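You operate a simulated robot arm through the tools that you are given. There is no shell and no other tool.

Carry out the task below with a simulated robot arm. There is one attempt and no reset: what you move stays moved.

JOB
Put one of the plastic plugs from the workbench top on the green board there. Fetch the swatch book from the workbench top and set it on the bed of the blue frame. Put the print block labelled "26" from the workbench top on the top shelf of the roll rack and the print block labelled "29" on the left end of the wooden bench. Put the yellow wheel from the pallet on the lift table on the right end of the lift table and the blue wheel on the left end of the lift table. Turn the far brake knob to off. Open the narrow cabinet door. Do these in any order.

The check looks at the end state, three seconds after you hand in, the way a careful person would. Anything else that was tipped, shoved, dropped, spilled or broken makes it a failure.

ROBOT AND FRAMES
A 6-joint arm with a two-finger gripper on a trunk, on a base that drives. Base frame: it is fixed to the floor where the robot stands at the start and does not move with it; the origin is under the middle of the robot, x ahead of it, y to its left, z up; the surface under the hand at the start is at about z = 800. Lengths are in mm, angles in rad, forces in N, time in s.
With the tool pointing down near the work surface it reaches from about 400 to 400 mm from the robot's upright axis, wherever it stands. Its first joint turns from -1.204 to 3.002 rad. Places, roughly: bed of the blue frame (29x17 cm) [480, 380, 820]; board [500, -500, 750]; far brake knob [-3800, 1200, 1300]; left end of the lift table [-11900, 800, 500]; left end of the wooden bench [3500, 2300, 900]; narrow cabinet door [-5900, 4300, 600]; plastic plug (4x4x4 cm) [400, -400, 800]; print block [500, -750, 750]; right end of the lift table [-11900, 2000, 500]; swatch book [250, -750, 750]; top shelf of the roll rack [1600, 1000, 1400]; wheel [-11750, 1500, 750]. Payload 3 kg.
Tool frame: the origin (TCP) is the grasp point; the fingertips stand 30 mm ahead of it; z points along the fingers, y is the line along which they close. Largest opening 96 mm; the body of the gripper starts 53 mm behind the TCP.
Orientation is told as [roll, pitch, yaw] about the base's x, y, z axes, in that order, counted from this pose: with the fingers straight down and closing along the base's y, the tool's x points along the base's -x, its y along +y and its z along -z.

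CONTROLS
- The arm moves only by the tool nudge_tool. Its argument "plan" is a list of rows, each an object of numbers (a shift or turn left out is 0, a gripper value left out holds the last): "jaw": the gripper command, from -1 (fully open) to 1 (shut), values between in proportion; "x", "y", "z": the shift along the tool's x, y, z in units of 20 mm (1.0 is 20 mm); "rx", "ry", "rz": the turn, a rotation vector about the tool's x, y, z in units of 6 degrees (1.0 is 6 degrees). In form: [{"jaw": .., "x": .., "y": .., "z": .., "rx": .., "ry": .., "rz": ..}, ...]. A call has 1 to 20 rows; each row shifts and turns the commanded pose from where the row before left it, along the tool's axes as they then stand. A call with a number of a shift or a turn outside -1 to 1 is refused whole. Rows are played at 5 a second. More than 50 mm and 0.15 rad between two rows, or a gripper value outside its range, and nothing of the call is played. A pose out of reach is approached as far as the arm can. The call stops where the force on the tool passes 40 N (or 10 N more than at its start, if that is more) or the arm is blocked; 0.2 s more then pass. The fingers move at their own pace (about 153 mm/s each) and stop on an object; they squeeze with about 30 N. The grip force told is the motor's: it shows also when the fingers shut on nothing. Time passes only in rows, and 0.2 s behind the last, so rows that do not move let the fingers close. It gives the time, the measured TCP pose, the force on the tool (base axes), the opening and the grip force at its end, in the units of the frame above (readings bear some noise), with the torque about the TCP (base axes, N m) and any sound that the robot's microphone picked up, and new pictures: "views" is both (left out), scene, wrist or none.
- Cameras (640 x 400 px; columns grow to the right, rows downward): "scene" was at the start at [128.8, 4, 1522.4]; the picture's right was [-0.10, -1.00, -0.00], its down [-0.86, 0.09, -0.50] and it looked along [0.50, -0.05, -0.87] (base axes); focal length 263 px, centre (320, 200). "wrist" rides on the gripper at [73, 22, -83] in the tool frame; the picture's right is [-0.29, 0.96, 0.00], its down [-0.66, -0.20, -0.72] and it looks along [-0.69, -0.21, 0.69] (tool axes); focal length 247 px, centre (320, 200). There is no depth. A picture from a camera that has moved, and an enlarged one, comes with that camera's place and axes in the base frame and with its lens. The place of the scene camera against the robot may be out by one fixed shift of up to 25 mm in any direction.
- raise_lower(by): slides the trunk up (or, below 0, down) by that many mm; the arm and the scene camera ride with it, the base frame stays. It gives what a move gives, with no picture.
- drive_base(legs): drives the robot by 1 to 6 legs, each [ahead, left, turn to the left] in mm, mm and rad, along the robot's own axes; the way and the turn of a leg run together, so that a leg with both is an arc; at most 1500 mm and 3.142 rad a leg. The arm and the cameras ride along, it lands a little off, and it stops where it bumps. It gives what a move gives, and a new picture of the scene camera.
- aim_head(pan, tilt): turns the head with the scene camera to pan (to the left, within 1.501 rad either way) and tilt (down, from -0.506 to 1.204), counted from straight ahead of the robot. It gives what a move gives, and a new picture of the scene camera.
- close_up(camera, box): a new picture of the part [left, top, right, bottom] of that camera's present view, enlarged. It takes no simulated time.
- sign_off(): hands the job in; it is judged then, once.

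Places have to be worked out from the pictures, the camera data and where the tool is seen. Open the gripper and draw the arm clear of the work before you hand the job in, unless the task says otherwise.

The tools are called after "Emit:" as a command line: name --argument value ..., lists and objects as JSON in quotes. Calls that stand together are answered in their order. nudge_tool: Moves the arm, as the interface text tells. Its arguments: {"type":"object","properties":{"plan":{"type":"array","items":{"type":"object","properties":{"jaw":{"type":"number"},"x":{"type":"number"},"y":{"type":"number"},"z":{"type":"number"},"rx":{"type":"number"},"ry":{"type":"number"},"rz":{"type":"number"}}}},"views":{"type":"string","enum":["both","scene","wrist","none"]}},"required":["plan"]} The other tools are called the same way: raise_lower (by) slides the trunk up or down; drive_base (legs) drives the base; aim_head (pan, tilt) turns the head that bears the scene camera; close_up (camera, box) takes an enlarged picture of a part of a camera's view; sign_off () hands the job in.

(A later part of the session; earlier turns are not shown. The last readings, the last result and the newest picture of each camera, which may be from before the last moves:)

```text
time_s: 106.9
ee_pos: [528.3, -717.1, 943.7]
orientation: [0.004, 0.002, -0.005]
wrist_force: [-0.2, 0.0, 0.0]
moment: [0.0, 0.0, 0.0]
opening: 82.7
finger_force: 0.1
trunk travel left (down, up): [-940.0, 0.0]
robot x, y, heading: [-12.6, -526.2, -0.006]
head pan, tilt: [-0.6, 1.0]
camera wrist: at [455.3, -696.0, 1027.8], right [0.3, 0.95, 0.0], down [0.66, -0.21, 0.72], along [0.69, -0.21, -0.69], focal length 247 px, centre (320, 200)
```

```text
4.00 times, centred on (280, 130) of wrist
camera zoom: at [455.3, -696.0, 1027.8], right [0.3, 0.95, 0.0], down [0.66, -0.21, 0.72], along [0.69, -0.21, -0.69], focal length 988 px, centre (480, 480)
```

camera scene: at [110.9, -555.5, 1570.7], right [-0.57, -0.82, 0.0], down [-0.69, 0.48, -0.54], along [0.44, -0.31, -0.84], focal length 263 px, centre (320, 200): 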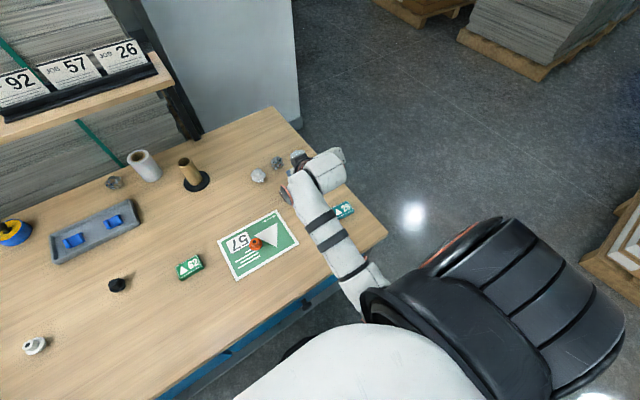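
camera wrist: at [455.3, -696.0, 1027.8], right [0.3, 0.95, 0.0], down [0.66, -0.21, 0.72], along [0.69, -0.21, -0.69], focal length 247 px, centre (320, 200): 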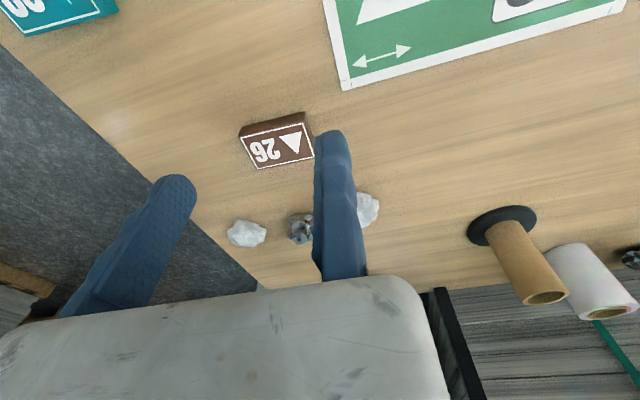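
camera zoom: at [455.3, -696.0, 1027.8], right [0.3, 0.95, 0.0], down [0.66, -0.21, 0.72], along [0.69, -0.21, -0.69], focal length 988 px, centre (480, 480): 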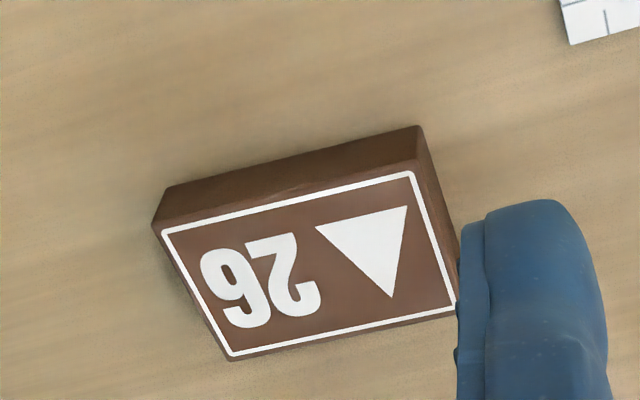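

Block 26 measures about 64×41×20 mm, centred near [577.5, −777] and nearly square to the axes. I'll tilt 45° and move just above it.

Emit:
nudge_tool --plan '[{"ry": -1}, {"ry": -1}, {"ry": -1}, {"ry": -1}, {"ry": -1}, {"ry": -1}, {"ry": -1}, {"ry": -0.5}, {"x": 0.3, "z": 0.9, "y": -0.6}, {"x": 0.3, "z": 0.9, "y": -0.65}, {"x": 0.37, "z": 0.9}, {"z": 0.85}, {}]' --views "both"

```text
time_s: 109.7
ee_pos: [566.1, -742.2, 882.5]
orientation: [0.006, -0.785, -0.008]
wrist_force: [-0.3, -0.2, 0.4]
moment: [-0.01, 0.0, -0.01]
opening: 82.7
finger_force: 0.0
trunk travel left (down, up): [-940.0, 0.0]
robot x, y, heading: [-9.8, -524.4, -0.004]
head pan, tilt: [-0.6, 1.0]
camera scene: at [110.0, -555.5, 1570.8], right [-0.57, -0.82, 0.0], down [-0.69, 0.48, -0.54], along [0.44, -0.31, -0.84], focal length 263 px, centre (320, 200)
camera wrist: at [455.0, -719.2, 890.3], right [0.21, 0.95, 0.21], down [-0.04, -0.21, 0.98], along [0.98, -0.22, 0.0], focal length 247 px, centre (320, 200)
```

scene: 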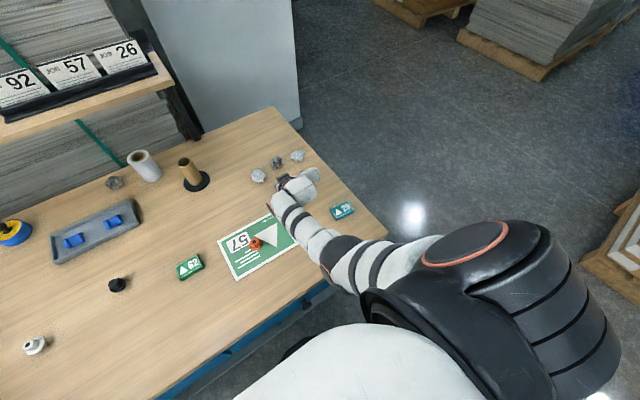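
wrist: 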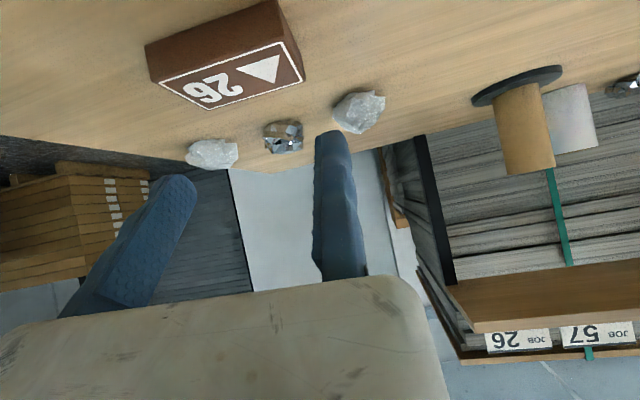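

The block's +y end reads y≈−743 here, so I'll shift 4 mm away for clearance and then descend vertically.

Emit:
nudge_tool --plan '[{"y": 0.22}, {"x": 0.6, "z": 0.55}, {"x": 0.6, "z": 0.55}, {"x": 0.4, "z": 0.35}, {}]' --views "both"

```text
time_s: 110.9
ee_pos: [560.8, -734.1, 850.7]
orientation: [0.006, -0.783, -0.008]
wrist_force: [1.1, 0.7, -0.1]
moment: [-0.01, 0.05, 0.01]
opening: 82.6
finger_force: 0.1
out of reach, approached as far as the arm can: row 3, 4
trunk travel left (down, up): [-940.0, 0.0]
robot x, y, heading: [-11.9, -527.6, -0.005]
head pan, tilt: [-0.6, 1.0]
camera scene: at [110.7, -555.6, 1570.7], right [-0.57, -0.82, 0.0], down [-0.69, 0.48, -0.54], along [0.44, -0.31, -0.84], focal length 263 px, centre (320, 200)
camera wrist: at [450.9, -712.3, 858.8], right [0.21, 0.95, 0.21], down [-0.04, -0.21, 0.98], along [0.98, -0.22, 0.0], focal length 247 px, centre (320, 200)
```

scene: 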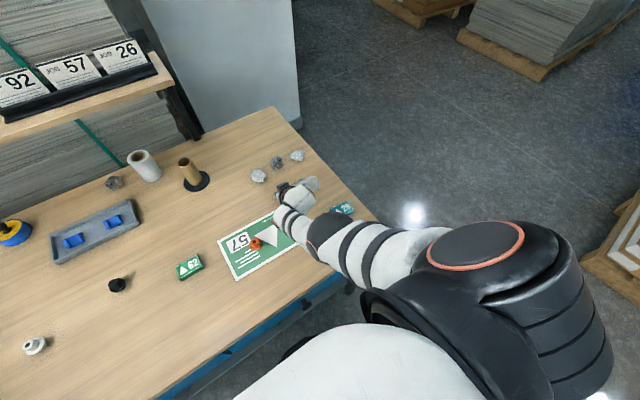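
wrist: 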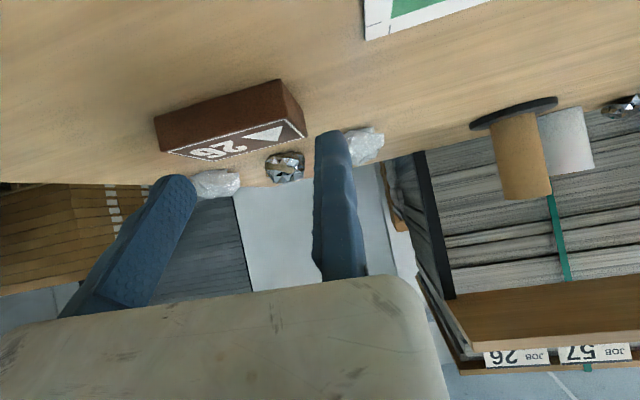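

The arm reached its limit going down, so I'll raise the hand a little and lower the trunk to get better reach.

Emit:
nudge_tool --plan '[{"x": -0.8, "z": -0.8}, {"x": -0.8, "z": -0.8}, {"x": -0.8, "z": -0.8}, {"x": -0.8, "z": -0.8}, {}]' --views "none"

Emit:
raise_lower --by -60

```text
time_s: 112.1
ee_pos: [563.0, -733.4, 942.5]
orientation: [0.005, -0.782, -0.008]
wrist_force: [-0.6, 0.4, 0.6]
moment: [0.01, -0.03, 0.01]
opening: 82.4
finger_force: 0.0
trunk travel left (down, up): [-940.0, 0.0]
robot x, y, heading: [-10.6, -524.7, -0.011]
head pan, tilt: [-0.6, 1.0]
```

```text
time_s: 113.1
ee_pos: [561.9, -732.6, 882.7]
orientation: [0.005, -0.784, -0.008]
wrist_force: [-0.2, -0.5, 0.3]
moment: [0.0, -0.01, 0.03]
opening: 82.5
finger_force: 0.0
trunk travel left (down, up): [-880.0, 60.0]
robot x, y, heading: [-9.6, -522.9, -0.005]
head pan, tilt: [-0.6, 1.0]
```

Emit:
nudge_tool --plan '[{"x": 0.5, "z": 0.55, "y": -0.3}, {"x": 0.5, "z": 0.55}, {"x": 0.35, "z": 0.4}, {"x": 0.2, "z": 0.2}, {}]' --views "both"

Emit:
close_up --camera "wrist" --box '[120, 60, 420, 240]'

```text
time_s: 114.3
ee_pos: [564.3, -740.7, 836.0]
orientation: [0.006, -0.785, -0.007]
wrist_force: [-1.5, 1.8, -0.9]
moment: [0.01, 0.0, 0.02]
opening: 82.6
finger_force: 0.1
trunk travel left (down, up): [-880.0, 60.0]
robot x, y, heading: [-8.3, -525.9, -0.008]
head pan, tilt: [-0.6, 1.0]
camera scene: at [110.6, -555.3, 1510.7], right [-0.57, -0.82, 0.0], down [-0.69, 0.48, -0.54], along [0.44, -0.31, -0.84], focal length 263 px, centre (320, 200)
camera wrist: at [454.2, -718.0, 843.7], right [0.21, 0.95, 0.21], down [-0.04, -0.21, 0.98], along [0.98, -0.22, 0.0], focal length 247 px, centre (320, 200)
```

scene: 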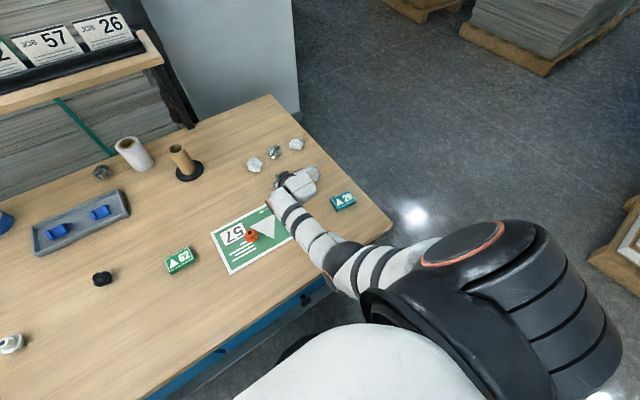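
wrist: 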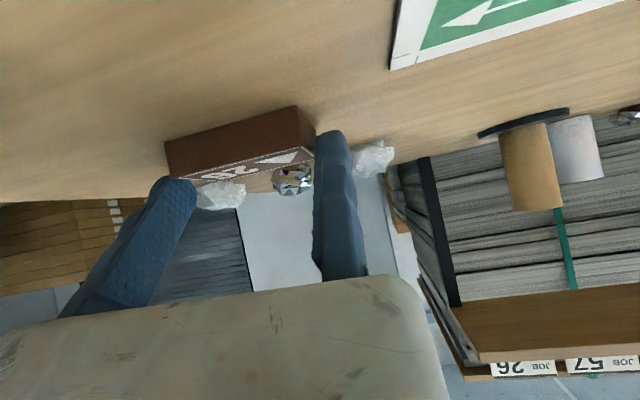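

```text
2.13 times, centred on (270, 150) of wrist
camera zoom: at [454.2, -718.0, 843.7], right [0.21, 0.95, 0.21], down [-0.04, -0.21, 0.98], along [0.98, -0.22, 0.0], focal length 527 px, centre (427, 307)
```

zoom: 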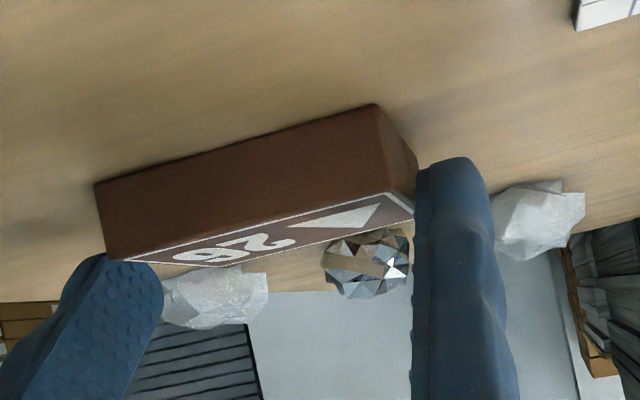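

The fingers straddle the block's ends. I'll go down 2 mm more and close.

Emit:
nudge_tool --plan '[{"x": 0.07, "z": 0.07}, {}, {"jaw": 1}, {}, {}, {}]' --views "wrist"

```text
time_s: 115.7
ee_pos: [564.5, -739.8, 834.5]
orientation: [0.007, -0.784, -0.011]
wrist_force: [1.0, 1.3, 1.1]
moment: [0.0, -0.02, -0.01]
opening: 67.0
finger_force: 30.4
trunk travel left (down, up): [-880.0, 60.0]
robot x, y, heading: [-7.1, -524.3, -0.01]
head pan, tilt: [-0.6, 1.0]
camera wrist: at [453.5, -717.5, 841.6], right [0.21, 0.95, 0.21], down [-0.04, -0.21, 0.98], along [0.98, -0.22, 0.0], focal length 247 px, centre (320, 200)
```

wrist: 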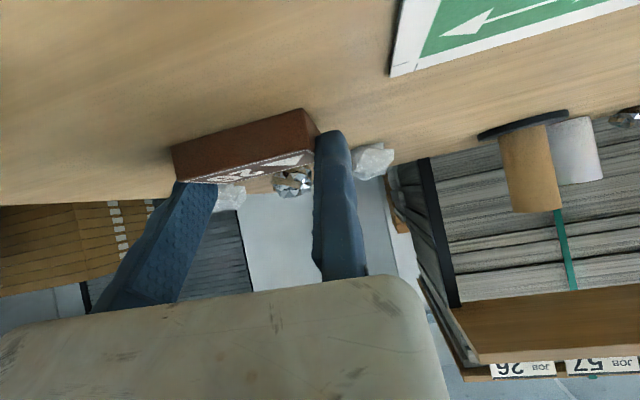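

Gripped at 67 mm. I'll lift straight up.

Emit:
nudge_tool --plan '[{"x": -0.5, "z": -0.5}, {"x": -0.7, "z": -0.7}, {"x": -0.7, "z": -0.7}, {"x": -0.7, "z": -0.7}, {"x": -0.7, "z": -0.7}, {"x": -0.7, "z": -0.7}, {}]' --views "wrist"

```text
time_s: 117.3
ee_pos: [566.0, -739.8, 948.3]
orientation: [0.006, -0.784, -0.008]
wrist_force: [1.2, 0.5, 0.0]
moment: [0.0, 0.02, 0.02]
opening: 67.0
finger_force: 30.1
trunk travel left (down, up): [-880.0, 60.0]
robot x, y, heading: [-7.3, -526.2, -0.006]
head pan, tilt: [-0.6, 1.0]
camera wrist: at [455.1, -718.5, 956.3], right [0.21, 0.95, 0.21], down [-0.04, -0.21, 0.98], along [0.98, -0.22, 0.0], focal length 247 px, centre (320, 200)
```

wrist: 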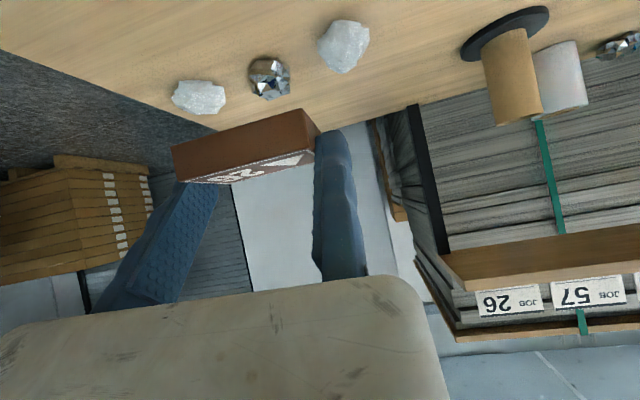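

The block is held level. I'll back away from the bench and drive left around the grey cart to view the roll rack.

Emit:
drive_base --legs '[[-400, 0, 0.008], [0, 1200, 0], [0, 1000, 0]]'

Emit:
aim_head --pan -0.4 --tilt 0.3

Emit:
aim_head --pan 0.6 --tilt 0.35

```text
time_s: 130.1
ee_pos: [219.8, 1409.7, 948.7]
orientation: [0.003, -0.782, -0.063]
wrist_force: [0.8, -0.1, -0.3]
moment: [0.0, 0.02, 0.02]
opening: 66.9
finger_force: 30.2
trunk travel left (down, up): [-880.0, 60.0]
robot x, y, heading: [-339.2, 1653.5, -0.064]
head pan, tilt: [-0.6, 1.0]
camera scene: at [-224.6, 1618.2, 1510.7], right [-0.61, -0.79, 0.0], down [-0.66, 0.52, -0.54], along [0.43, -0.33, -0.84], focal length 263 px, centre (320, 200)
```

scene: 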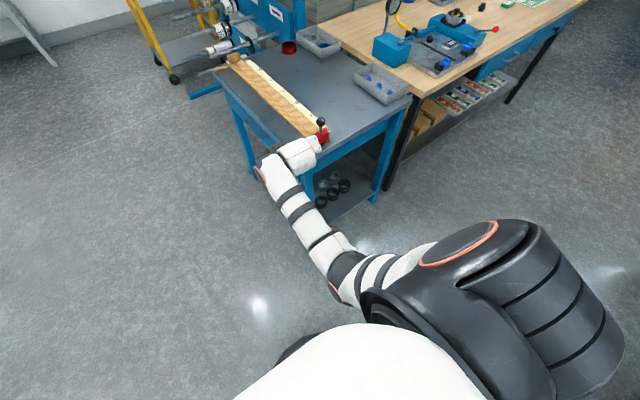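

```text
time_s: 131.2
ee_pos: [219.8, 1408.8, 948.6]
orientation: [0.006, -0.783, -0.063]
wrist_force: [-0.4, -0.3, -0.5]
moment: [0.01, 0.01, 0.01]
opening: 66.8
finger_force: 30.1
trunk travel left (down, up): [-880.0, 60.0]
robot x, y, heading: [-346.9, 1655.2, -0.061]
head pan, tilt: [-0.4, 0.3]
camera scene: at [-196.0, 1619.7, 1570.1], right [-0.44, -0.9, 0.0], down [-0.27, 0.13, -0.95], along [0.86, -0.42, -0.3], focal length 263 px, centre (320, 200)
```

scene: 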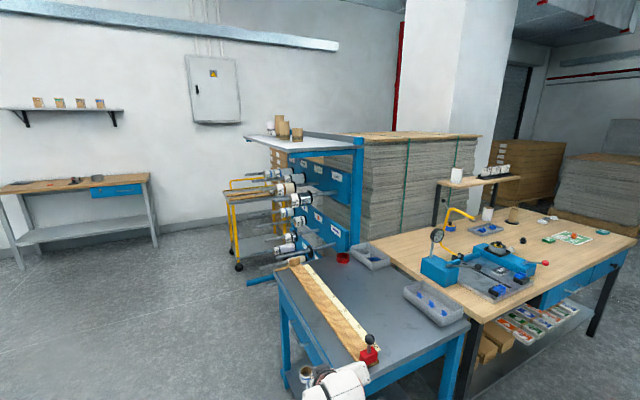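

```text
time_s: 132.4
ee_pos: [219.7, 1409.0, 948.9]
orientation: [0.007, -0.784, -0.063]
wrist_force: [-0.6, -0.2, -1.0]
moment: [0.02, -0.01, 0.01]
opening: 66.8
finger_force: 29.9
trunk travel left (down, up): [-880.0, 60.0]
robot x, y, heading: [-342.3, 1651.4, -0.06]
head pan, tilt: [0.6, 0.351]
camera scene: at [-199.7, 1709.0, 1565.5], right [0.51, -0.86, 0.0], down [-0.29, -0.18, -0.94], along [0.81, 0.48, -0.34], focal length 263 px, centre (320, 200)
```

scene: 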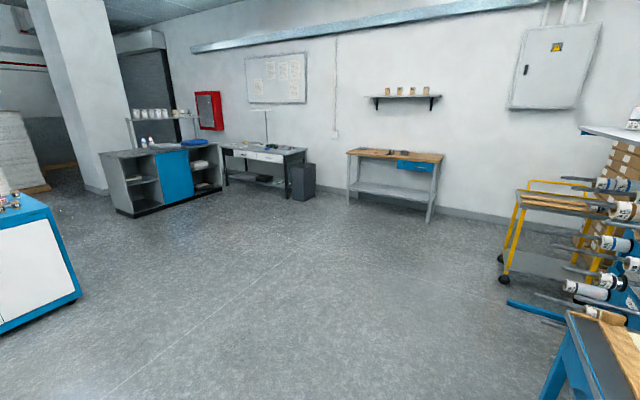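

I can see the rack and the wooden bench against the back wall. I'll take a closer look at the rack.

Emit:
aim_head --pan -0.1 --tilt 0.2

Emit:
close_up --camera "scene" --box '[300, 80, 560, 280]'

```text
time_s: 133.5
ee_pos: [220.3, 1408.8, 948.5]
orientation: [0.003, -0.784, -0.063]
wrist_force: [0.2, 0.3, -1.0]
moment: [0.0, 0.03, 0.01]
opening: 67.0
finger_force: 29.6
trunk travel left (down, up): [-880.0, 60.0]
robot x, y, heading: [-347.0, 1653.7, -0.063]
head pan, tilt: [-0.099, 0.201]
camera scene: at [-187.6, 1646.5, 1579.5], right [-0.16, -0.99, 0.0], down [-0.2, 0.03, -0.98], along [0.97, -0.15, -0.2], focal length 263 px, centre (320, 200)
```

scene: 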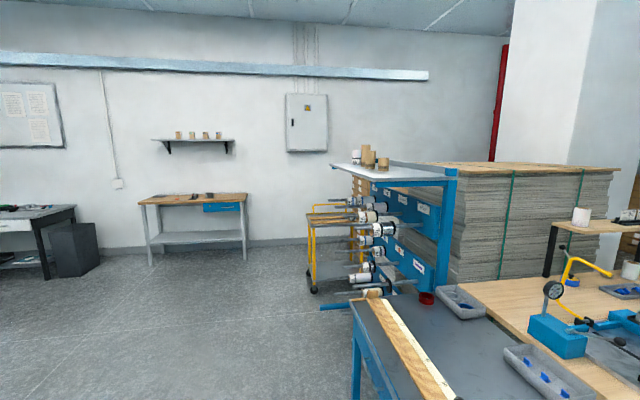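

```text
2.00 times, centred on (430, 180) of scene
camera zoom: at [-187.6, 1646.5, 1579.5], right [-0.16, -0.99, 0.0], down [-0.2, 0.03, -0.98], along [0.97, -0.15, -0.2], focal length 527 px, centre (100, 240)
```

zoom: 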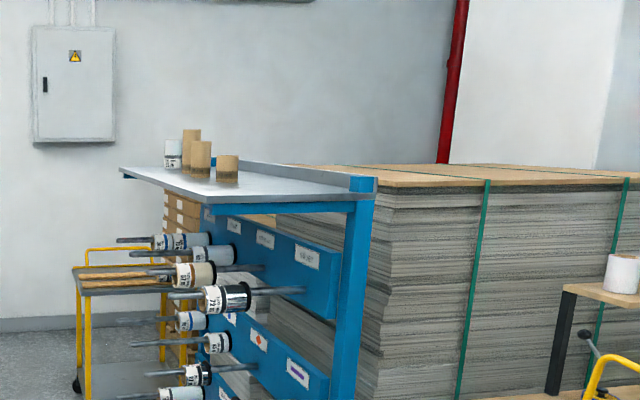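

The near part of the top shelf (x≈1100–1550, y≈830–1170) is free, with tubes only further along it. I'll raise the trunk and arm here in open space, keeping the tilt, before approaching.

Emit:
raise_lower --by 60

Emit:
nudge_tool --plan '[{"x": -0.7, "z": -0.7}, {"x": -0.7, "z": -0.7}, {"x": -0.7, "z": -0.7}, {"x": -0.7, "z": -0.7}, {"x": -0.7, "z": -0.7}, {"x": -0.7, "z": -0.7}, {"x": -0.7, "z": -0.7}, {"x": -0.7, "z": -0.7}, {"x": -0.7, "z": -0.7}, {"x": -0.7, "z": -0.7}, {"x": -0.7, "z": -0.7}, {"x": -0.7, "z": -0.7}, {}]' --views "none"

Emit:
nudge_tool --plan '[{"x": -0.7, "z": -0.7}, {"x": -0.7, "z": -0.7}, {"x": -0.7, "z": -0.7}, {"x": -0.7, "z": -0.7}, {"x": -0.7, "z": -0.7}, {"x": -0.7, "z": -0.7}, {"x": -0.7, "z": -0.7}, {"x": -0.7, "z": -0.7}, {"x": -0.7, "z": -0.7}, {"x": -0.7, "z": -0.7}, {}]' --views "none"

```text
time_s: 134.5
ee_pos: [219.3, 1408.1, 1007.9]
orientation: [0.006, -0.783, -0.063]
wrist_force: [0.3, 0.5, -0.8]
moment: [0.03, 0.01, -0.05]
opening: 67.0
finger_force: 29.8
trunk travel left (down, up): [-940.0, 0.0]
robot x, y, heading: [-338.8, 1654.2, -0.061]
head pan, tilt: [-0.099, 0.201]
```

```text
time_s: 137.3
ee_pos: [220.3, 1408.3, 1244.8]
orientation: [0.006, -0.783, -0.062]
wrist_force: [0.3, 0.4, 0.5]
moment: [0.02, -0.02, 0.03]
opening: 66.8
finger_force: 30.3
trunk travel left (down, up): [-940.0, 0.0]
robot x, y, heading: [-344.0, 1655.4, -0.063]
head pan, tilt: [-0.099, 0.201]
```

```text
time_s: 139.7
ee_pos: [227.1, 1405.5, 1442.9]
orientation: [0.006, -0.783, -0.061]
wrist_force: [-0.1, -1.0, -0.3]
moment: [-0.01, 0.0, 0.0]
opening: 66.6
finger_force: 30.0
out of reach, approached as far as the arm can: row 9
trunk travel left (down, up): [-940.0, 0.0]
robot x, y, heading: [-342.7, 1654.9, -0.058]
head pan, tilt: [-0.099, 0.201]
```

Emit:
nudge_tool --plan '[{"x": -0.8, "z": 0.1}, {"x": -0.8, "z": -0.1}, {"x": -0.8, "z": -0.2}, {"x": -0.5, "z": -0.4}, {}]' --views "scene"

```text
time_s: 140.9
ee_pos: [257.5, 1404.5, 1493.7]
orientation: [0.006, -0.783, -0.063]
wrist_force: [0.6, 0.1, 0.1]
moment: [0.03, 0.03, 0.01]
opening: 66.8
finger_force: 29.9
trunk travel left (down, up): [-940.0, 0.0]
robot x, y, heading: [-339.6, 1653.7, -0.06]
head pan, tilt: [-0.099, 0.201]
camera scene: at [-187.5, 1646.2, 1639.5], right [-0.16, -0.99, 0.0], down [-0.2, 0.03, -0.98], along [0.97, -0.16, -0.2], focal length 263 px, centre (320, 200)
```

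scene: 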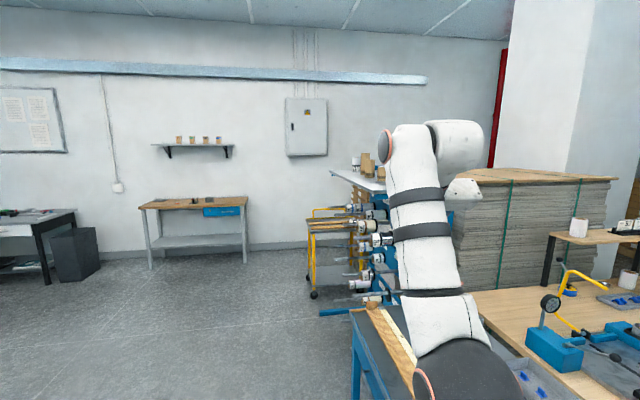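

The arm is at z≈1494 and rel x≈617. I'll drive around to face the rack from its open side, standing well back first.

Emit:
drive_base --legs '[[950, 405, 0], [947, 406, 0], [0, 0, -1.51]]'

Emit:
aim_head --pan 0.0 --tilt 0.4

```text
time_s: 155.0
ee_pos: [1416.5, 1718.4, 1493.0]
orientation: [0.006, -0.784, -1.602]
wrist_force: [-0.8, -0.3, -0.3]
moment: [-0.02, -0.01, -0.02]
opening: 67.0
finger_force: 30.1
trunk travel left (down, up): [-940.0, 0.0]
robot x, y, heading: [1646.5, 2326.0, -1.606]
head pan, tilt: [-0.099, 0.201]
camera scene: at [1646.9, 2193.6, 1639.5], right [-0.99, 0.13, 0.0], down [0.03, 0.2, -0.98], along [-0.13, -0.97, -0.2], focal length 263 px, centre (320, 200)
```

scene: 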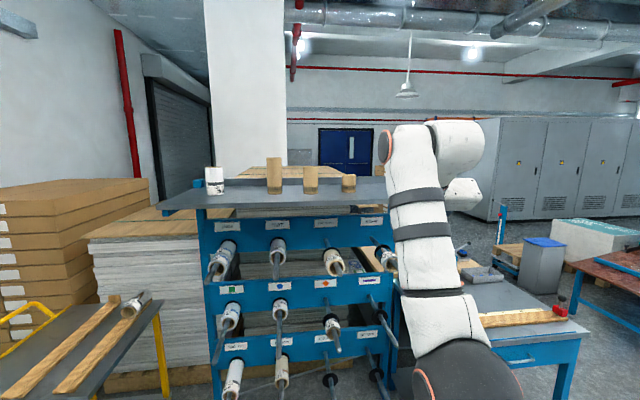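

```text
time_s: 155.7
ee_pos: [1416.1, 1719.6, 1494.9]
orientation: [0.006, -0.783, -1.602]
wrist_force: [0.7, -0.1, -0.4]
moment: [0.01, 0.0, -0.01]
opening: 67.1
finger_force: 30.1
trunk travel left (down, up): [-940.0, 0.0]
robot x, y, heading: [1648.1, 2323.7, -1.6]
head pan, tilt: [0.0, 0.4]
camera scene: at [1655.8, 2193.7, 1621.0], right [-1.0, 0.03, 0.0], down [0.01, 0.39, -0.92], along [-0.03, -0.92, -0.39], focal length 263 px, centre (320, 200)
```

scene: 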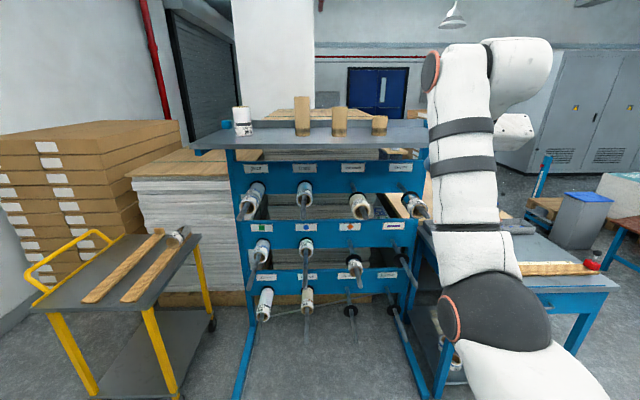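

The rack faces me. I'll zoom on the shelf surface to locate the tubes and the front edge.

Emit:
close_up --camera "scene" --box '[180, 90, 440, 200]'

Emit:
nudge_tool --plan '[{}]' --views "wrist"

```text
2.46 times, centred on (310, 145) of scene
camera zoom: at [1655.8, 2193.7, 1621.0], right [-1.0, 0.03, 0.0], down [0.01, 0.39, -0.92], along [-0.03, -0.92, -0.39], focal length 648 px, centre (345, 335)
```

zoom: 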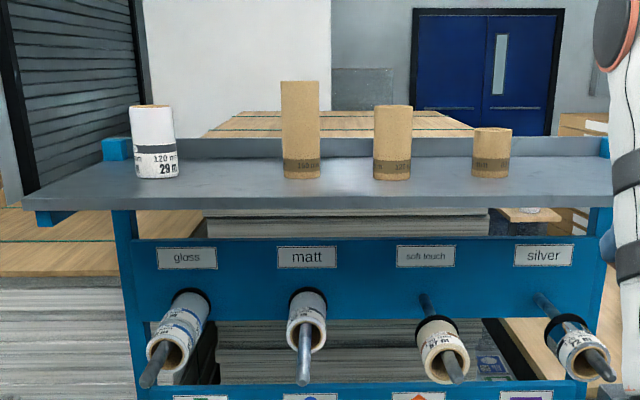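

```text
time_s: 156.1
ee_pos: [1417.8, 1717.5, 1493.2]
orientation: [0.006, -0.783, -1.601]
wrist_force: [0.0, 1.0, -0.2]
moment: [-0.01, -0.02, -0.01]
opening: 67.0
finger_force: 29.8
trunk travel left (down, up): [-940.0, 0.0]
robot x, y, heading: [1648.1, 2327.5, -1.601]
head pan, tilt: [0.0, 0.4]
camera wrist: at [1442.9, 1827.9, 1501.2], right [0.95, -0.23, 0.21], down [-0.2, 0.05, 0.98], along [-0.24, -0.97, 0.0], focal length 247 px, centre (320, 200)
```

wrist: 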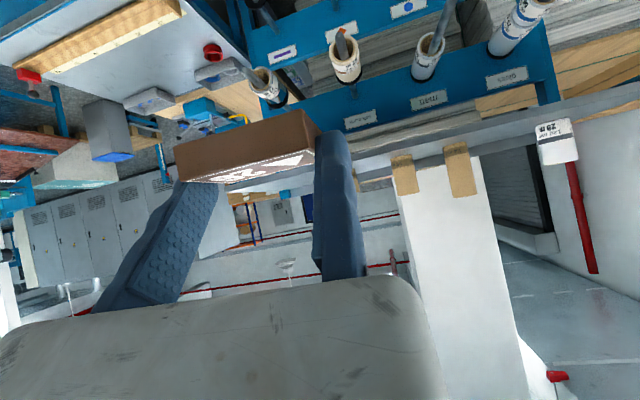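

Tubes stand near the back of the shelf, and the area right of the short tube (x≈1130–1290) is free. I'll move 300 mm closer and sideways for a second look, with the hand still short of the shelf.

Emit:
drive_base --legs '[[300, -165, 0.03]]'

Emit:
close_up --camera "scene" --box '[80, 60, 480, 260]'

Emit:
nudge_tool --plan '[{}]' --views "wrist"

```text
time_s: 158.4
ee_pos: [1272.2, 1414.6, 1494.7]
orientation: [0.004, -0.784, -1.567]
wrist_force: [0.0, -0.4, -0.2]
moment: [-0.01, -0.01, 0.01]
opening: 67.0
finger_force: 29.9
trunk travel left (down, up): [-940.0, 0.0]
robot x, y, heading: [1480.1, 2025.0, -1.565]
head pan, tilt: [0.0, 0.4]
camera scene: at [1495.0, 1896.7, 1621.2], right [-1.0, -0.01, 0.0], down [0.0, 0.39, -0.92], along [0.0, -0.92, -0.39], focal length 263 px, centre (320, 200)
```

scene: 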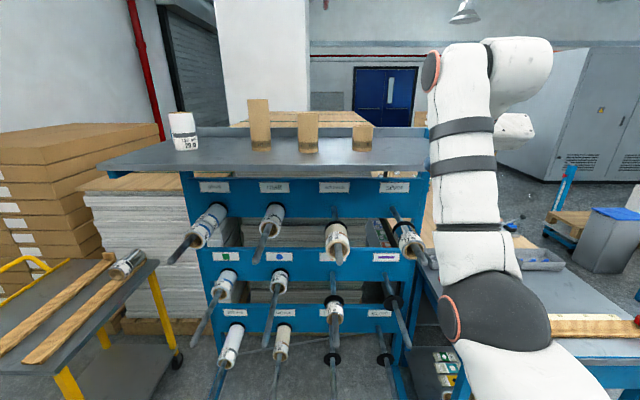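

```text
1.60 times, centred on (280, 160) of scene
camera zoom: at [1495.0, 1896.7, 1621.2], right [-1.0, -0.01, 0.0], down [0.0, 0.39, -0.92], along [0.0, -0.92, -0.39], focal length 421 px, centre (384, 264)
```

zoom: 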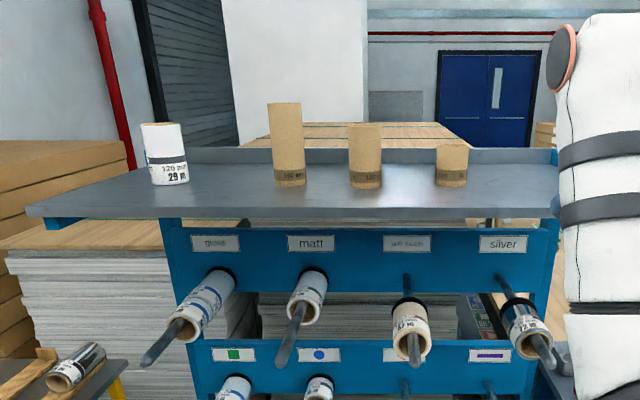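

```text
time_s: 158.8
ee_pos: [1270.7, 1412.8, 1493.0]
orientation: [0.005, -0.783, -1.567]
wrist_force: [-0.1, -0.1, -0.6]
moment: [0.05, -0.02, 0.0]
opening: 66.6
finger_force: 29.8
trunk travel left (down, up): [-940.0, 0.0]
robot x, y, heading: [1485.2, 2027.3, -1.568]
head pan, tilt: [0.0, 0.4]
camera wrist: at [1293.2, 1522.6, 1501.3], right [0.96, -0.2, 0.21], down [-0.21, 0.04, 0.98], along [-0.21, -0.98, 0.0], focal length 247 px, centre (320, 200)
```

wrist: 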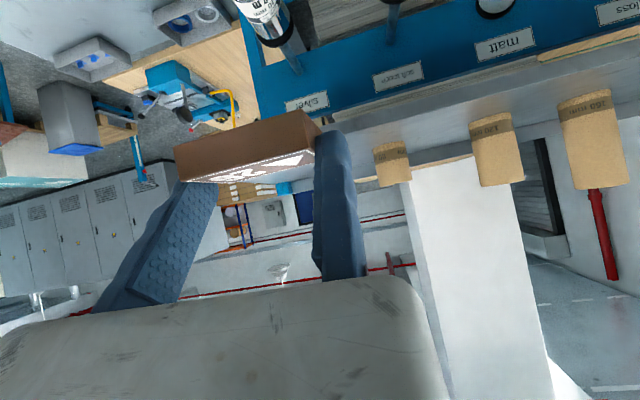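

Comparing the two views, the shelf's front edge is at y≈1164 and its top at z≈1423. I'll zoom the wrist view to confirm.

Emit:
close_up --camera "wrist" --box '[240, 60, 480, 210]'

```text
2.67 times, centred on (360, 135) of wrist
camera zoom: at [1293.2, 1522.6, 1501.3], right [0.96, -0.2, 0.21], down [-0.21, 0.04, 0.98], along [-0.21, -0.98, 0.0], focal length 659 px, centre (213, 373)
```

zoom: 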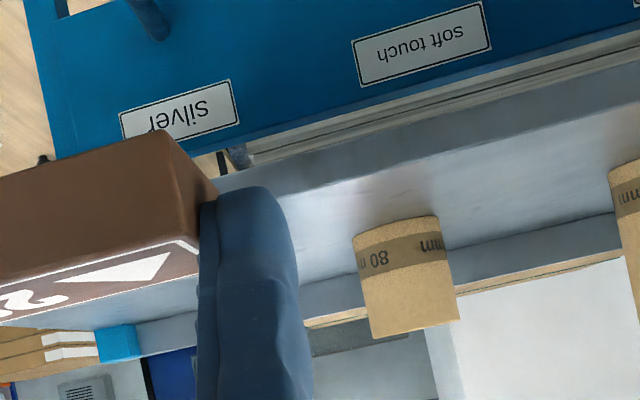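

The shelf top is z≈1420 and its front edge y≈1164, with the short tube's front at y≈987. Before going in, I'll check where the elbow is relative to the protruding spindles, using another head angle for parallax.

Emit:
aim_head --pan -0.9 --tilt 0.7

Emit:
aim_head --pan 0.3 --tilt 0.7

```text
time_s: 160.0
ee_pos: [1271.0, 1413.9, 1493.5]
orientation: [0.006, -0.783, -1.569]
wrist_force: [0.9, 0.3, -0.4]
moment: [0.02, 0.0, 0.02]
opening: 67.0
finger_force: 29.9
trunk travel left (down, up): [-940.0, 0.0]
robot x, y, heading: [1478.9, 2028.1, -1.567]
head pan, tilt: [-0.901, 0.7]
camera scene: at [1427.3, 1934.1, 1594.1], right [-0.63, 0.78, 0.0], down [0.5, 0.4, -0.77], along [-0.6, -0.48, -0.64], focal length 263 px, centre (320, 200)
```

scene: 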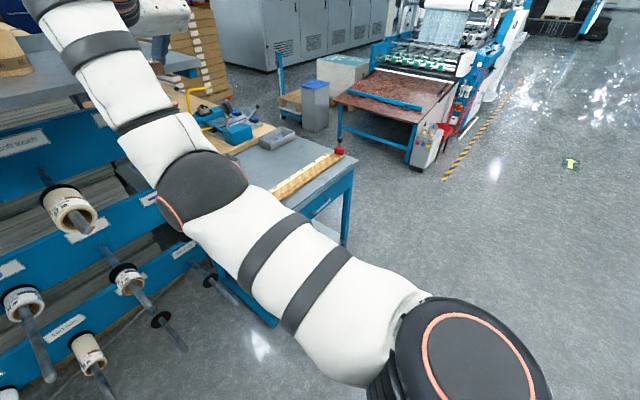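

```text
time_s: 161.4
ee_pos: [1270.7, 1412.0, 1493.9]
orientation: [0.005, -0.784, -1.567]
wrist_force: [-0.1, 0.5, -0.3]
moment: [0.02, -0.04, 0.02]
opening: 66.8
finger_force: 29.9
trunk travel left (down, up): [-940.0, 0.0]
robot x, y, heading: [1483.5, 2024.9, -1.566]
head pan, tilt: [0.3, 0.7]
camera scene: at [1518.9, 1906.2, 1594.1], right [-0.95, -0.3, 0.0], down [-0.19, 0.61, -0.76], along [0.23, -0.73, -0.64], focal length 263 px, centre (320, 200)
```

scene: 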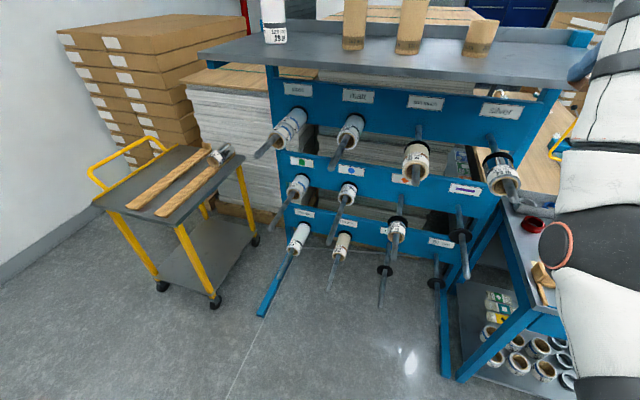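

The elbow is high (z≈1426) and clear, and the robot base front is about 240 mm ahead of the axis. I'll advance 246 mm so the block hovers over the shelf's front edge.

Emit:
drive_base --legs '[[246, 0, 0]]'

Emit:
nudge_tool --plan '[{}]' --views "wrist"

```text
time_s: 163.2
ee_pos: [1273.5, 1168.8, 1495.1]
orientation: [0.004, -0.785, -1.566]
wrist_force: [-0.5, 0.9, 0.1]
moment: [-0.02, -0.02, -0.02]
opening: 66.9
finger_force: 30.3
trunk travel left (down, up): [-940.0, 0.0]
robot x, y, heading: [1480.1, 1778.3, -1.564]
head pan, tilt: [0.3, 0.7]
camera scene: at [1520.7, 1662.4, 1594.3], right [-0.95, -0.3, 0.0], down [-0.19, 0.61, -0.77], along [0.23, -0.73, -0.64], focal length 263 px, centre (320, 200)
```

scene: 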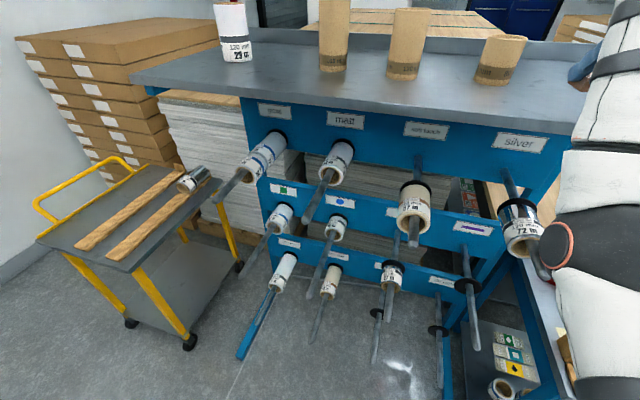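

```text
time_s: 163.6
ee_pos: [1273.8, 1165.3, 1493.5]
orientation: [0.004, -0.783, -1.565]
wrist_force: [-0.4, -0.9, 0.3]
moment: [0.0, 0.02, -0.01]
opening: 67.0
finger_force: 30.3
trunk travel left (down, up): [-940.0, 0.0]
robot x, y, heading: [1482.5, 1779.5, -1.562]
head pan, tilt: [0.3, 0.7]
camera wrist: at [1295.3, 1276.2, 1501.5], right [0.96, -0.2, 0.21], down [-0.21, 0.04, 0.98], along [-0.2, -0.98, 0.0], focal length 247 px, centre (320, 200)
```

wrist: 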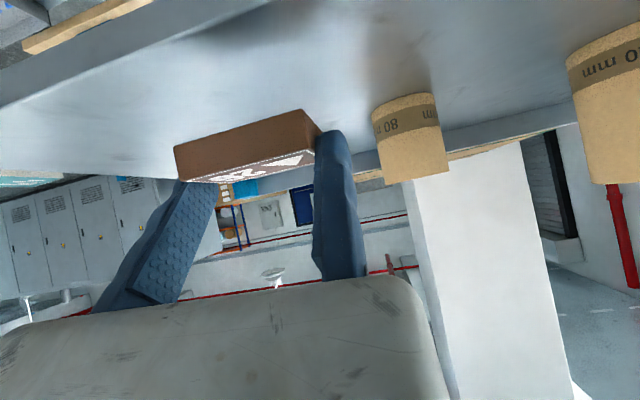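

The block is over the shelf with the tube clear to the left. I'll advance along the tool axis, forward and down, to just above contact.

Emit:
nudge_tool --plan '[{"z": 0.8}, {"z": 0.8}, {"z": 0.6}, {}]' --views "wrist"

```text
time_s: 164.6
ee_pos: [1273.7, 1134.2, 1461.7]
orientation: [0.004, -0.782, -1.567]
wrist_force: [-0.4, -0.1, -0.3]
moment: [0.02, 0.0, 0.01]
opening: 66.7
finger_force: 29.8
trunk travel left (down, up): [-940.0, 0.0]
robot x, y, heading: [1484.9, 1779.1, -1.566]
head pan, tilt: [0.3, 0.7]
camera wrist: at [1295.4, 1244.4, 1468.3], right [0.96, -0.2, 0.21], down [-0.21, 0.04, 0.98], along [-0.2, -0.98, 0.0], focal length 247 px, centre (320, 200)
```

wrist: 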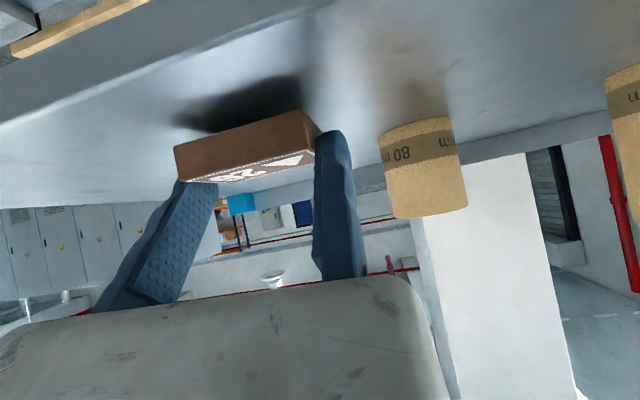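

Emit:
nudge_tool --plan '[{"x": 0.1, "z": 0.15}, {"x": 0.1, "z": 0.15}, {}]' --views "none"

Emit:
nudge_tool --plan '[{"x": 0.07, "z": 0.07}, {"x": 0.07, "z": 0.07}, {}]' --views "wrist"

```text
time_s: 165.4
ee_pos: [1274.0, 1133.3, 1455.3]
orientation: [0.005, -0.785, -1.566]
wrist_force: [0.6, 0.4, -0.7]
moment: [0.04, -0.03, -0.01]
opening: 66.7
finger_force: 30.4
trunk travel left (down, up): [-940.0, 0.0]
robot x, y, heading: [1482.2, 1780.2, -1.562]
head pan, tilt: [0.3, 0.7]
```

```text
time_s: 166.2
ee_pos: [1273.8, 1134.3, 1454.3]
orientation: [0.002, -0.792, -1.565]
wrist_force: [-1.4, -4.2, 16.3]
moment: [-0.07, 0.74, 0.23]
opening: 66.8
finger_force: 30.2
trunk travel left (down, up): [-940.0, 0.0]
robot x, y, heading: [1485.8, 1778.9, -1.566]
head pan, tilt: [0.3, 0.7]
camera wrist: at [1296.2, 1244.5, 1460.6], right [0.96, -0.2, 0.21], down [-0.21, 0.05, 0.98], along [-0.2, -0.98, 0.01], focal length 247 px, centre (320, 200)
```

wrist: 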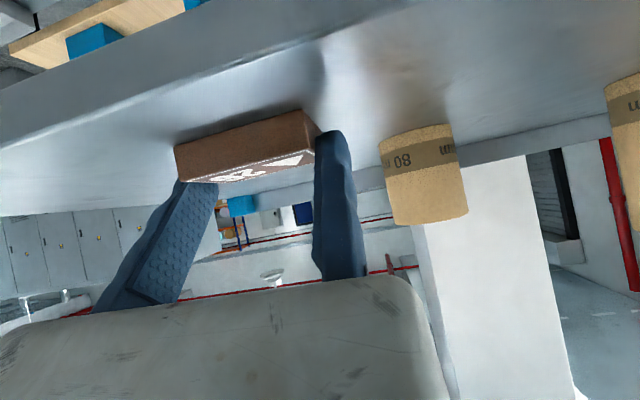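

The block is touching the shelf. I'll release, ease the fixed finger away and back out along the tool axis.

Emit:
nudge_tool --plan '[{"x": -0.04, "z": -0.04, "jaw": -0.5}, {"jaw": -0.7}, {}, {"y": 0.2}, {"z": -0.5}, {"z": -1}, {"z": -1}, {"z": -0.6, "x": -0.5}, {}]' --views "both"

```text
time_s: 168.2
ee_pos: [1275.3, 1169.0, 1505.9]
orientation: [0.005, -0.783, -1.565]
wrist_force: [-0.5, -0.1, 0.2]
moment: [-0.01, 0.02, -0.06]
opening: 81.4
finger_force: 0.1
trunk travel left (down, up): [-940.0, 0.0]
robot x, y, heading: [1478.5, 1782.5, -1.564]
head pan, tilt: [0.3, 0.7]
camera scene: at [1520.5, 1659.7, 1594.1], right [-0.95, -0.3, 0.0], down [-0.19, 0.61, -0.76], along [0.23, -0.73, -0.64], focal length 263 px, centre (320, 200)
camera wrist: at [1298.1, 1279.4, 1513.0], right [0.96, -0.2, 0.21], down [-0.21, 0.04, 0.98], along [-0.2, -0.98, 0.0], focal length 247 px, centre (320, 200)
```

scene: 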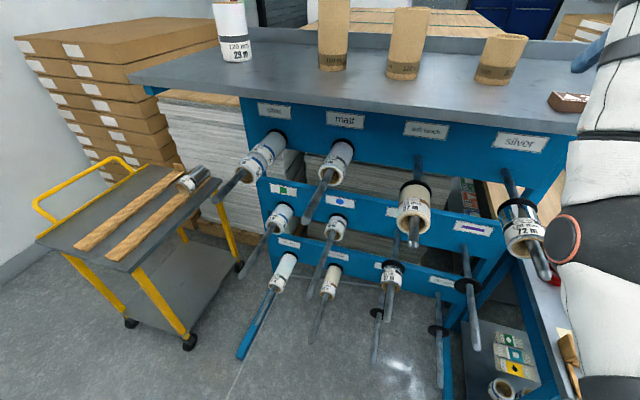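
wrist: 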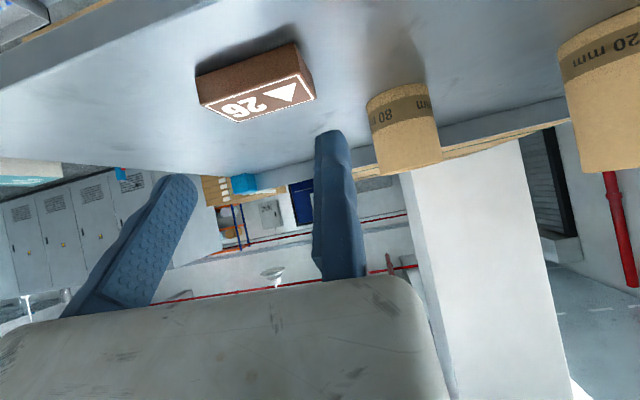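

Block 26 lies flat on the shelf. I'll back away, turn and return to the bench for block 29.

Emit:
drive_base --legs '[[-600, 0, 0], [0, 0, 1.565], [-915, -365, 0], [-915, -365, 0]]'

Emit:
aim_head --pan 0.25 --tilt 0.25

Emit:
close_up --camera "scene" --box '[180, 150, 400, 290]'

```text
time_s: 184.8
ee_pos: [221.3, 1460.9, 1505.1]
orientation: [0.006, -0.784, -0.05]
wrist_force: [0.0, -0.4, 0.0]
moment: [0.03, 0.0, -0.01]
opening: 81.5
finger_force: 0.0
trunk travel left (down, up): [-940.0, 0.0]
robot x, y, heading: [-381.5, 1700.4, -0.048]
head pan, tilt: [0.3, 0.7]
camera scene: at [-231.8, 1729.3, 1594.0], right [0.25, -0.97, 0.0], down [-0.62, -0.16, -0.76], along [0.74, 0.19, -0.64], focal length 263 px, centre (320, 200)
```

scene: 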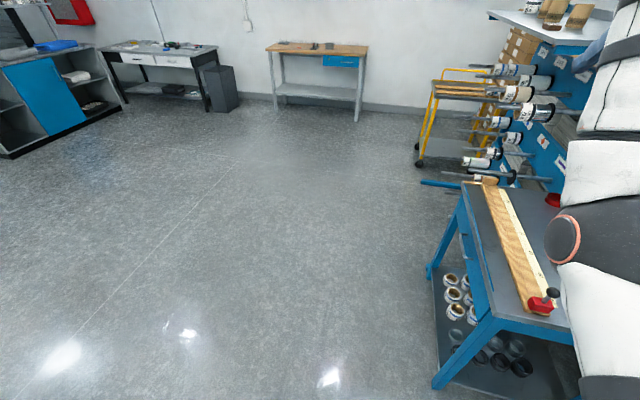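

```text
time_s: 185.7
ee_pos: [221.4, 1461.6, 1505.3]
orientation: [0.006, -0.783, -0.05]
wrist_force: [-0.2, -0.3, 0.8]
moment: [-0.02, -0.05, 0.02]
opening: 81.5
finger_force: 0.0
trunk travel left (down, up): [-940.0, 0.0]
robot x, y, heading: [-377.5, 1698.1, -0.049]
head pan, tilt: [0.25, 0.25]
camera scene: at [-223.6, 1726.6, 1634.9], right [0.2, -0.98, 0.0], down [-0.24, -0.05, -0.97], along [0.95, 0.2, -0.25], focal length 263 px, centre (320, 200)
```

scene: 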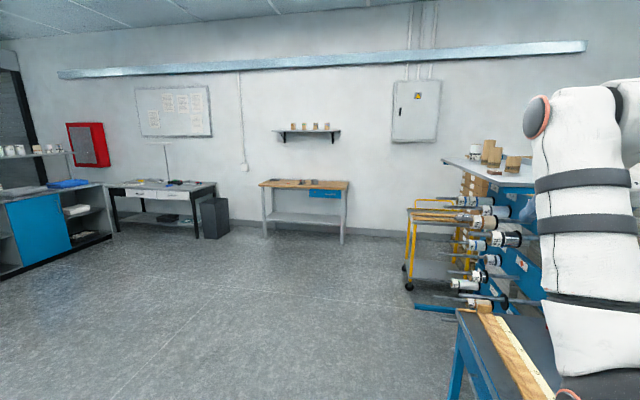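

```text
2.86 times, centred on (290, 220) of scene
camera zoom: at [-223.6, 1726.6, 1634.9], right [0.2, -0.98, 0.0], down [-0.24, -0.05, -0.97], along [0.95, 0.2, -0.25], focal length 752 px, centre (406, 143)
```

zoom: 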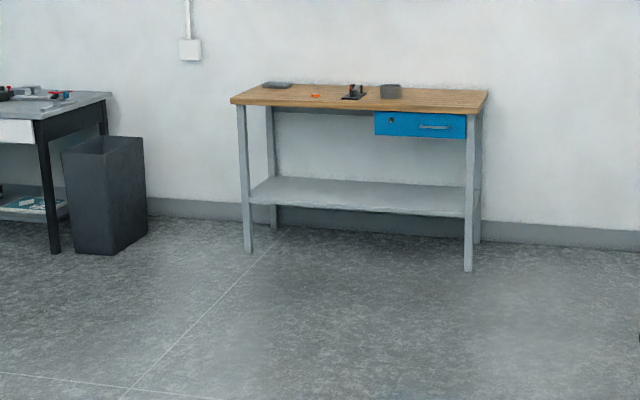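

The wooden bench's left end has free space near the front. I'll return along the aisle to the workbench for block 29.

Emit:
drive_base --legs '[[0, -1150, 0.049], [0, -1170, 0]]'

Emit:
aim_head --pan -0.6 --tilt 0.8

```text
time_s: 197.2
ee_pos: [195.5, -865.6, 1505.0]
orientation: [0.006, -0.782, -0.021]
wrist_force: [-0.1, 1.0, -1.1]
moment: [0.01, -0.01, -0.01]
opening: 81.5
finger_force: 0.1
trunk travel left (down, up): [-940.0, 0.0]
robot x, y, heading: [-407.5, -644.4, -0.016]
head pan, tilt: [0.25, 0.25]
camera scene: at [-256.6, -613.1, 1634.9], right [0.23, -0.97, 0.0], down [-0.24, -0.06, -0.97], along [0.94, 0.22, -0.25], focal length 263 px, centre (320, 200)
```

scene: 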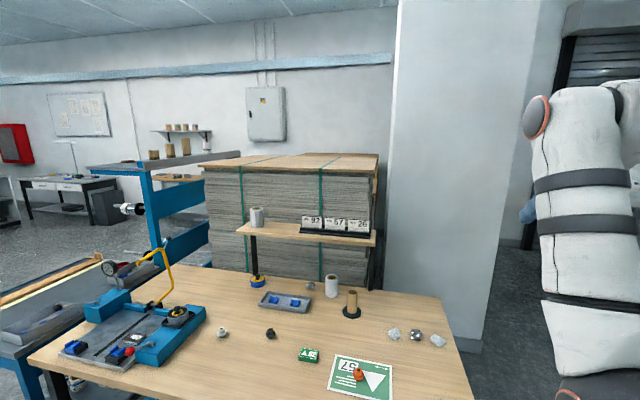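

```text
time_s: 198.4
ee_pos: [194.7, -867.3, 1504.2]
orientation: [0.006, -0.784, -0.022]
wrist_force: [-0.2, 0.5, 0.6]
moment: [-0.02, -0.01, 0.03]
opening: 81.5
finger_force: 0.1
trunk travel left (down, up): [-940.0, 0.0]
robot x, y, heading: [-412.9, -644.9, -0.025]
head pan, tilt: [-0.6, 0.799]
camera scene: at [-281.9, -681.7, 1585.9], right [-0.58, -0.81, 0.0], down [-0.58, 0.42, -0.7], along [0.57, -0.41, -0.72], focal length 263 px, centre (320, 200)
```

scene: 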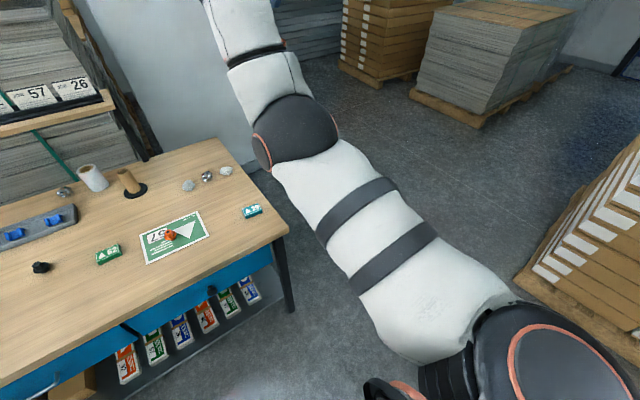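

I'll bring the arm down here in free space, then back to tool-down.

Emit:
nudge_tool --plan '[{"x": 0.7, "z": 0.65}, {"x": 0.7, "z": 0.65}, {"x": 0.7, "z": 0.65}, {"x": 0.7, "z": 0.7}, {"x": 0.7, "z": 0.7}, {"x": 0.7, "z": 0.7}, {"x": 0.7, "z": 0.7}, {"x": 0.7, "z": 0.7}, {"x": 0.7, "z": 0.7}, {"x": 0.7, "z": 0.7}, {"x": 0.7, "z": 0.7}, {"x": 0.7, "z": 0.7}, {"x": 0.7, "z": 0.7}, {"x": 0.7, "z": 0.7}, {"x": 0.7, "z": 0.7}, {"x": 0.7, "z": 0.7}, {"x": 0.7, "z": 0.7}, {"x": 0.7, "z": 0.7}, {"x": 0.7, "z": 0.7}, {}]' --views "none"

Emit:
nudge_tool --plan '[{"x": 0.7, "z": 0.5}, {"x": 0.7, "z": 0.5}, {"x": 0.7, "z": 0.5}, {"ry": 1}, {"ry": 1}, {"ry": 1}, {"ry": 1}, {"ry": 1}, {"ry": 1}, {"ry": 1}, {"ry": 0.48}, {"x": 1}, {"x": 1}, {"x": 1}, {}]' --views "scene"

```text
time_s: 202.6
ee_pos: [191.7, -864.2, 1132.4]
orientation: [0.004, -0.784, -0.024]
wrist_force: [-0.2, -0.1, -0.7]
moment: [0.03, -0.03, 0.03]
opening: 81.8
finger_force: 0.1
trunk travel left (down, up): [-940.0, 0.0]
robot x, y, heading: [-410.7, -646.7, -0.021]
head pan, tilt: [-0.6, 0.799]
```

```text
time_s: 205.8
ee_pos: [115.5, -863.6, 1082.3]
orientation: [0.003, 0.0, -0.019]
wrist_force: [-0.2, 0.6, 0.3]
moment: [0.04, -0.01, -0.01]
opening: 81.8
finger_force: 0.0
out of reach, approached as far as the arm can: row 11
trunk travel left (down, up): [-940.0, 0.0]
robot x, y, heading: [-407.2, -644.7, -0.021]
head pan, tilt: [-0.6, 0.799]
camera scene: at [-281.6, -682.1, 1585.8], right [-0.58, -0.81, 0.0], down [-0.58, 0.42, -0.7], along [0.57, -0.41, -0.72], focal length 263 px, centre (320, 200)
```

scene: 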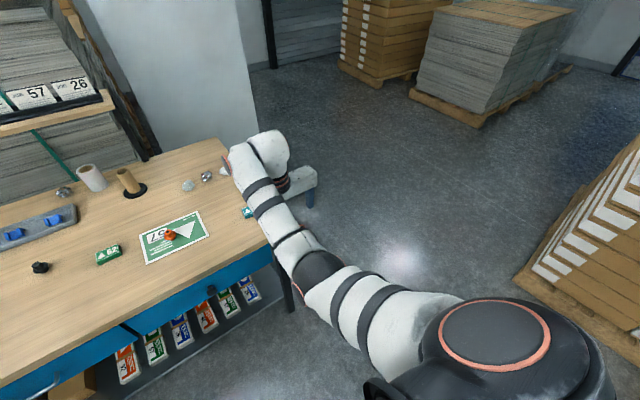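

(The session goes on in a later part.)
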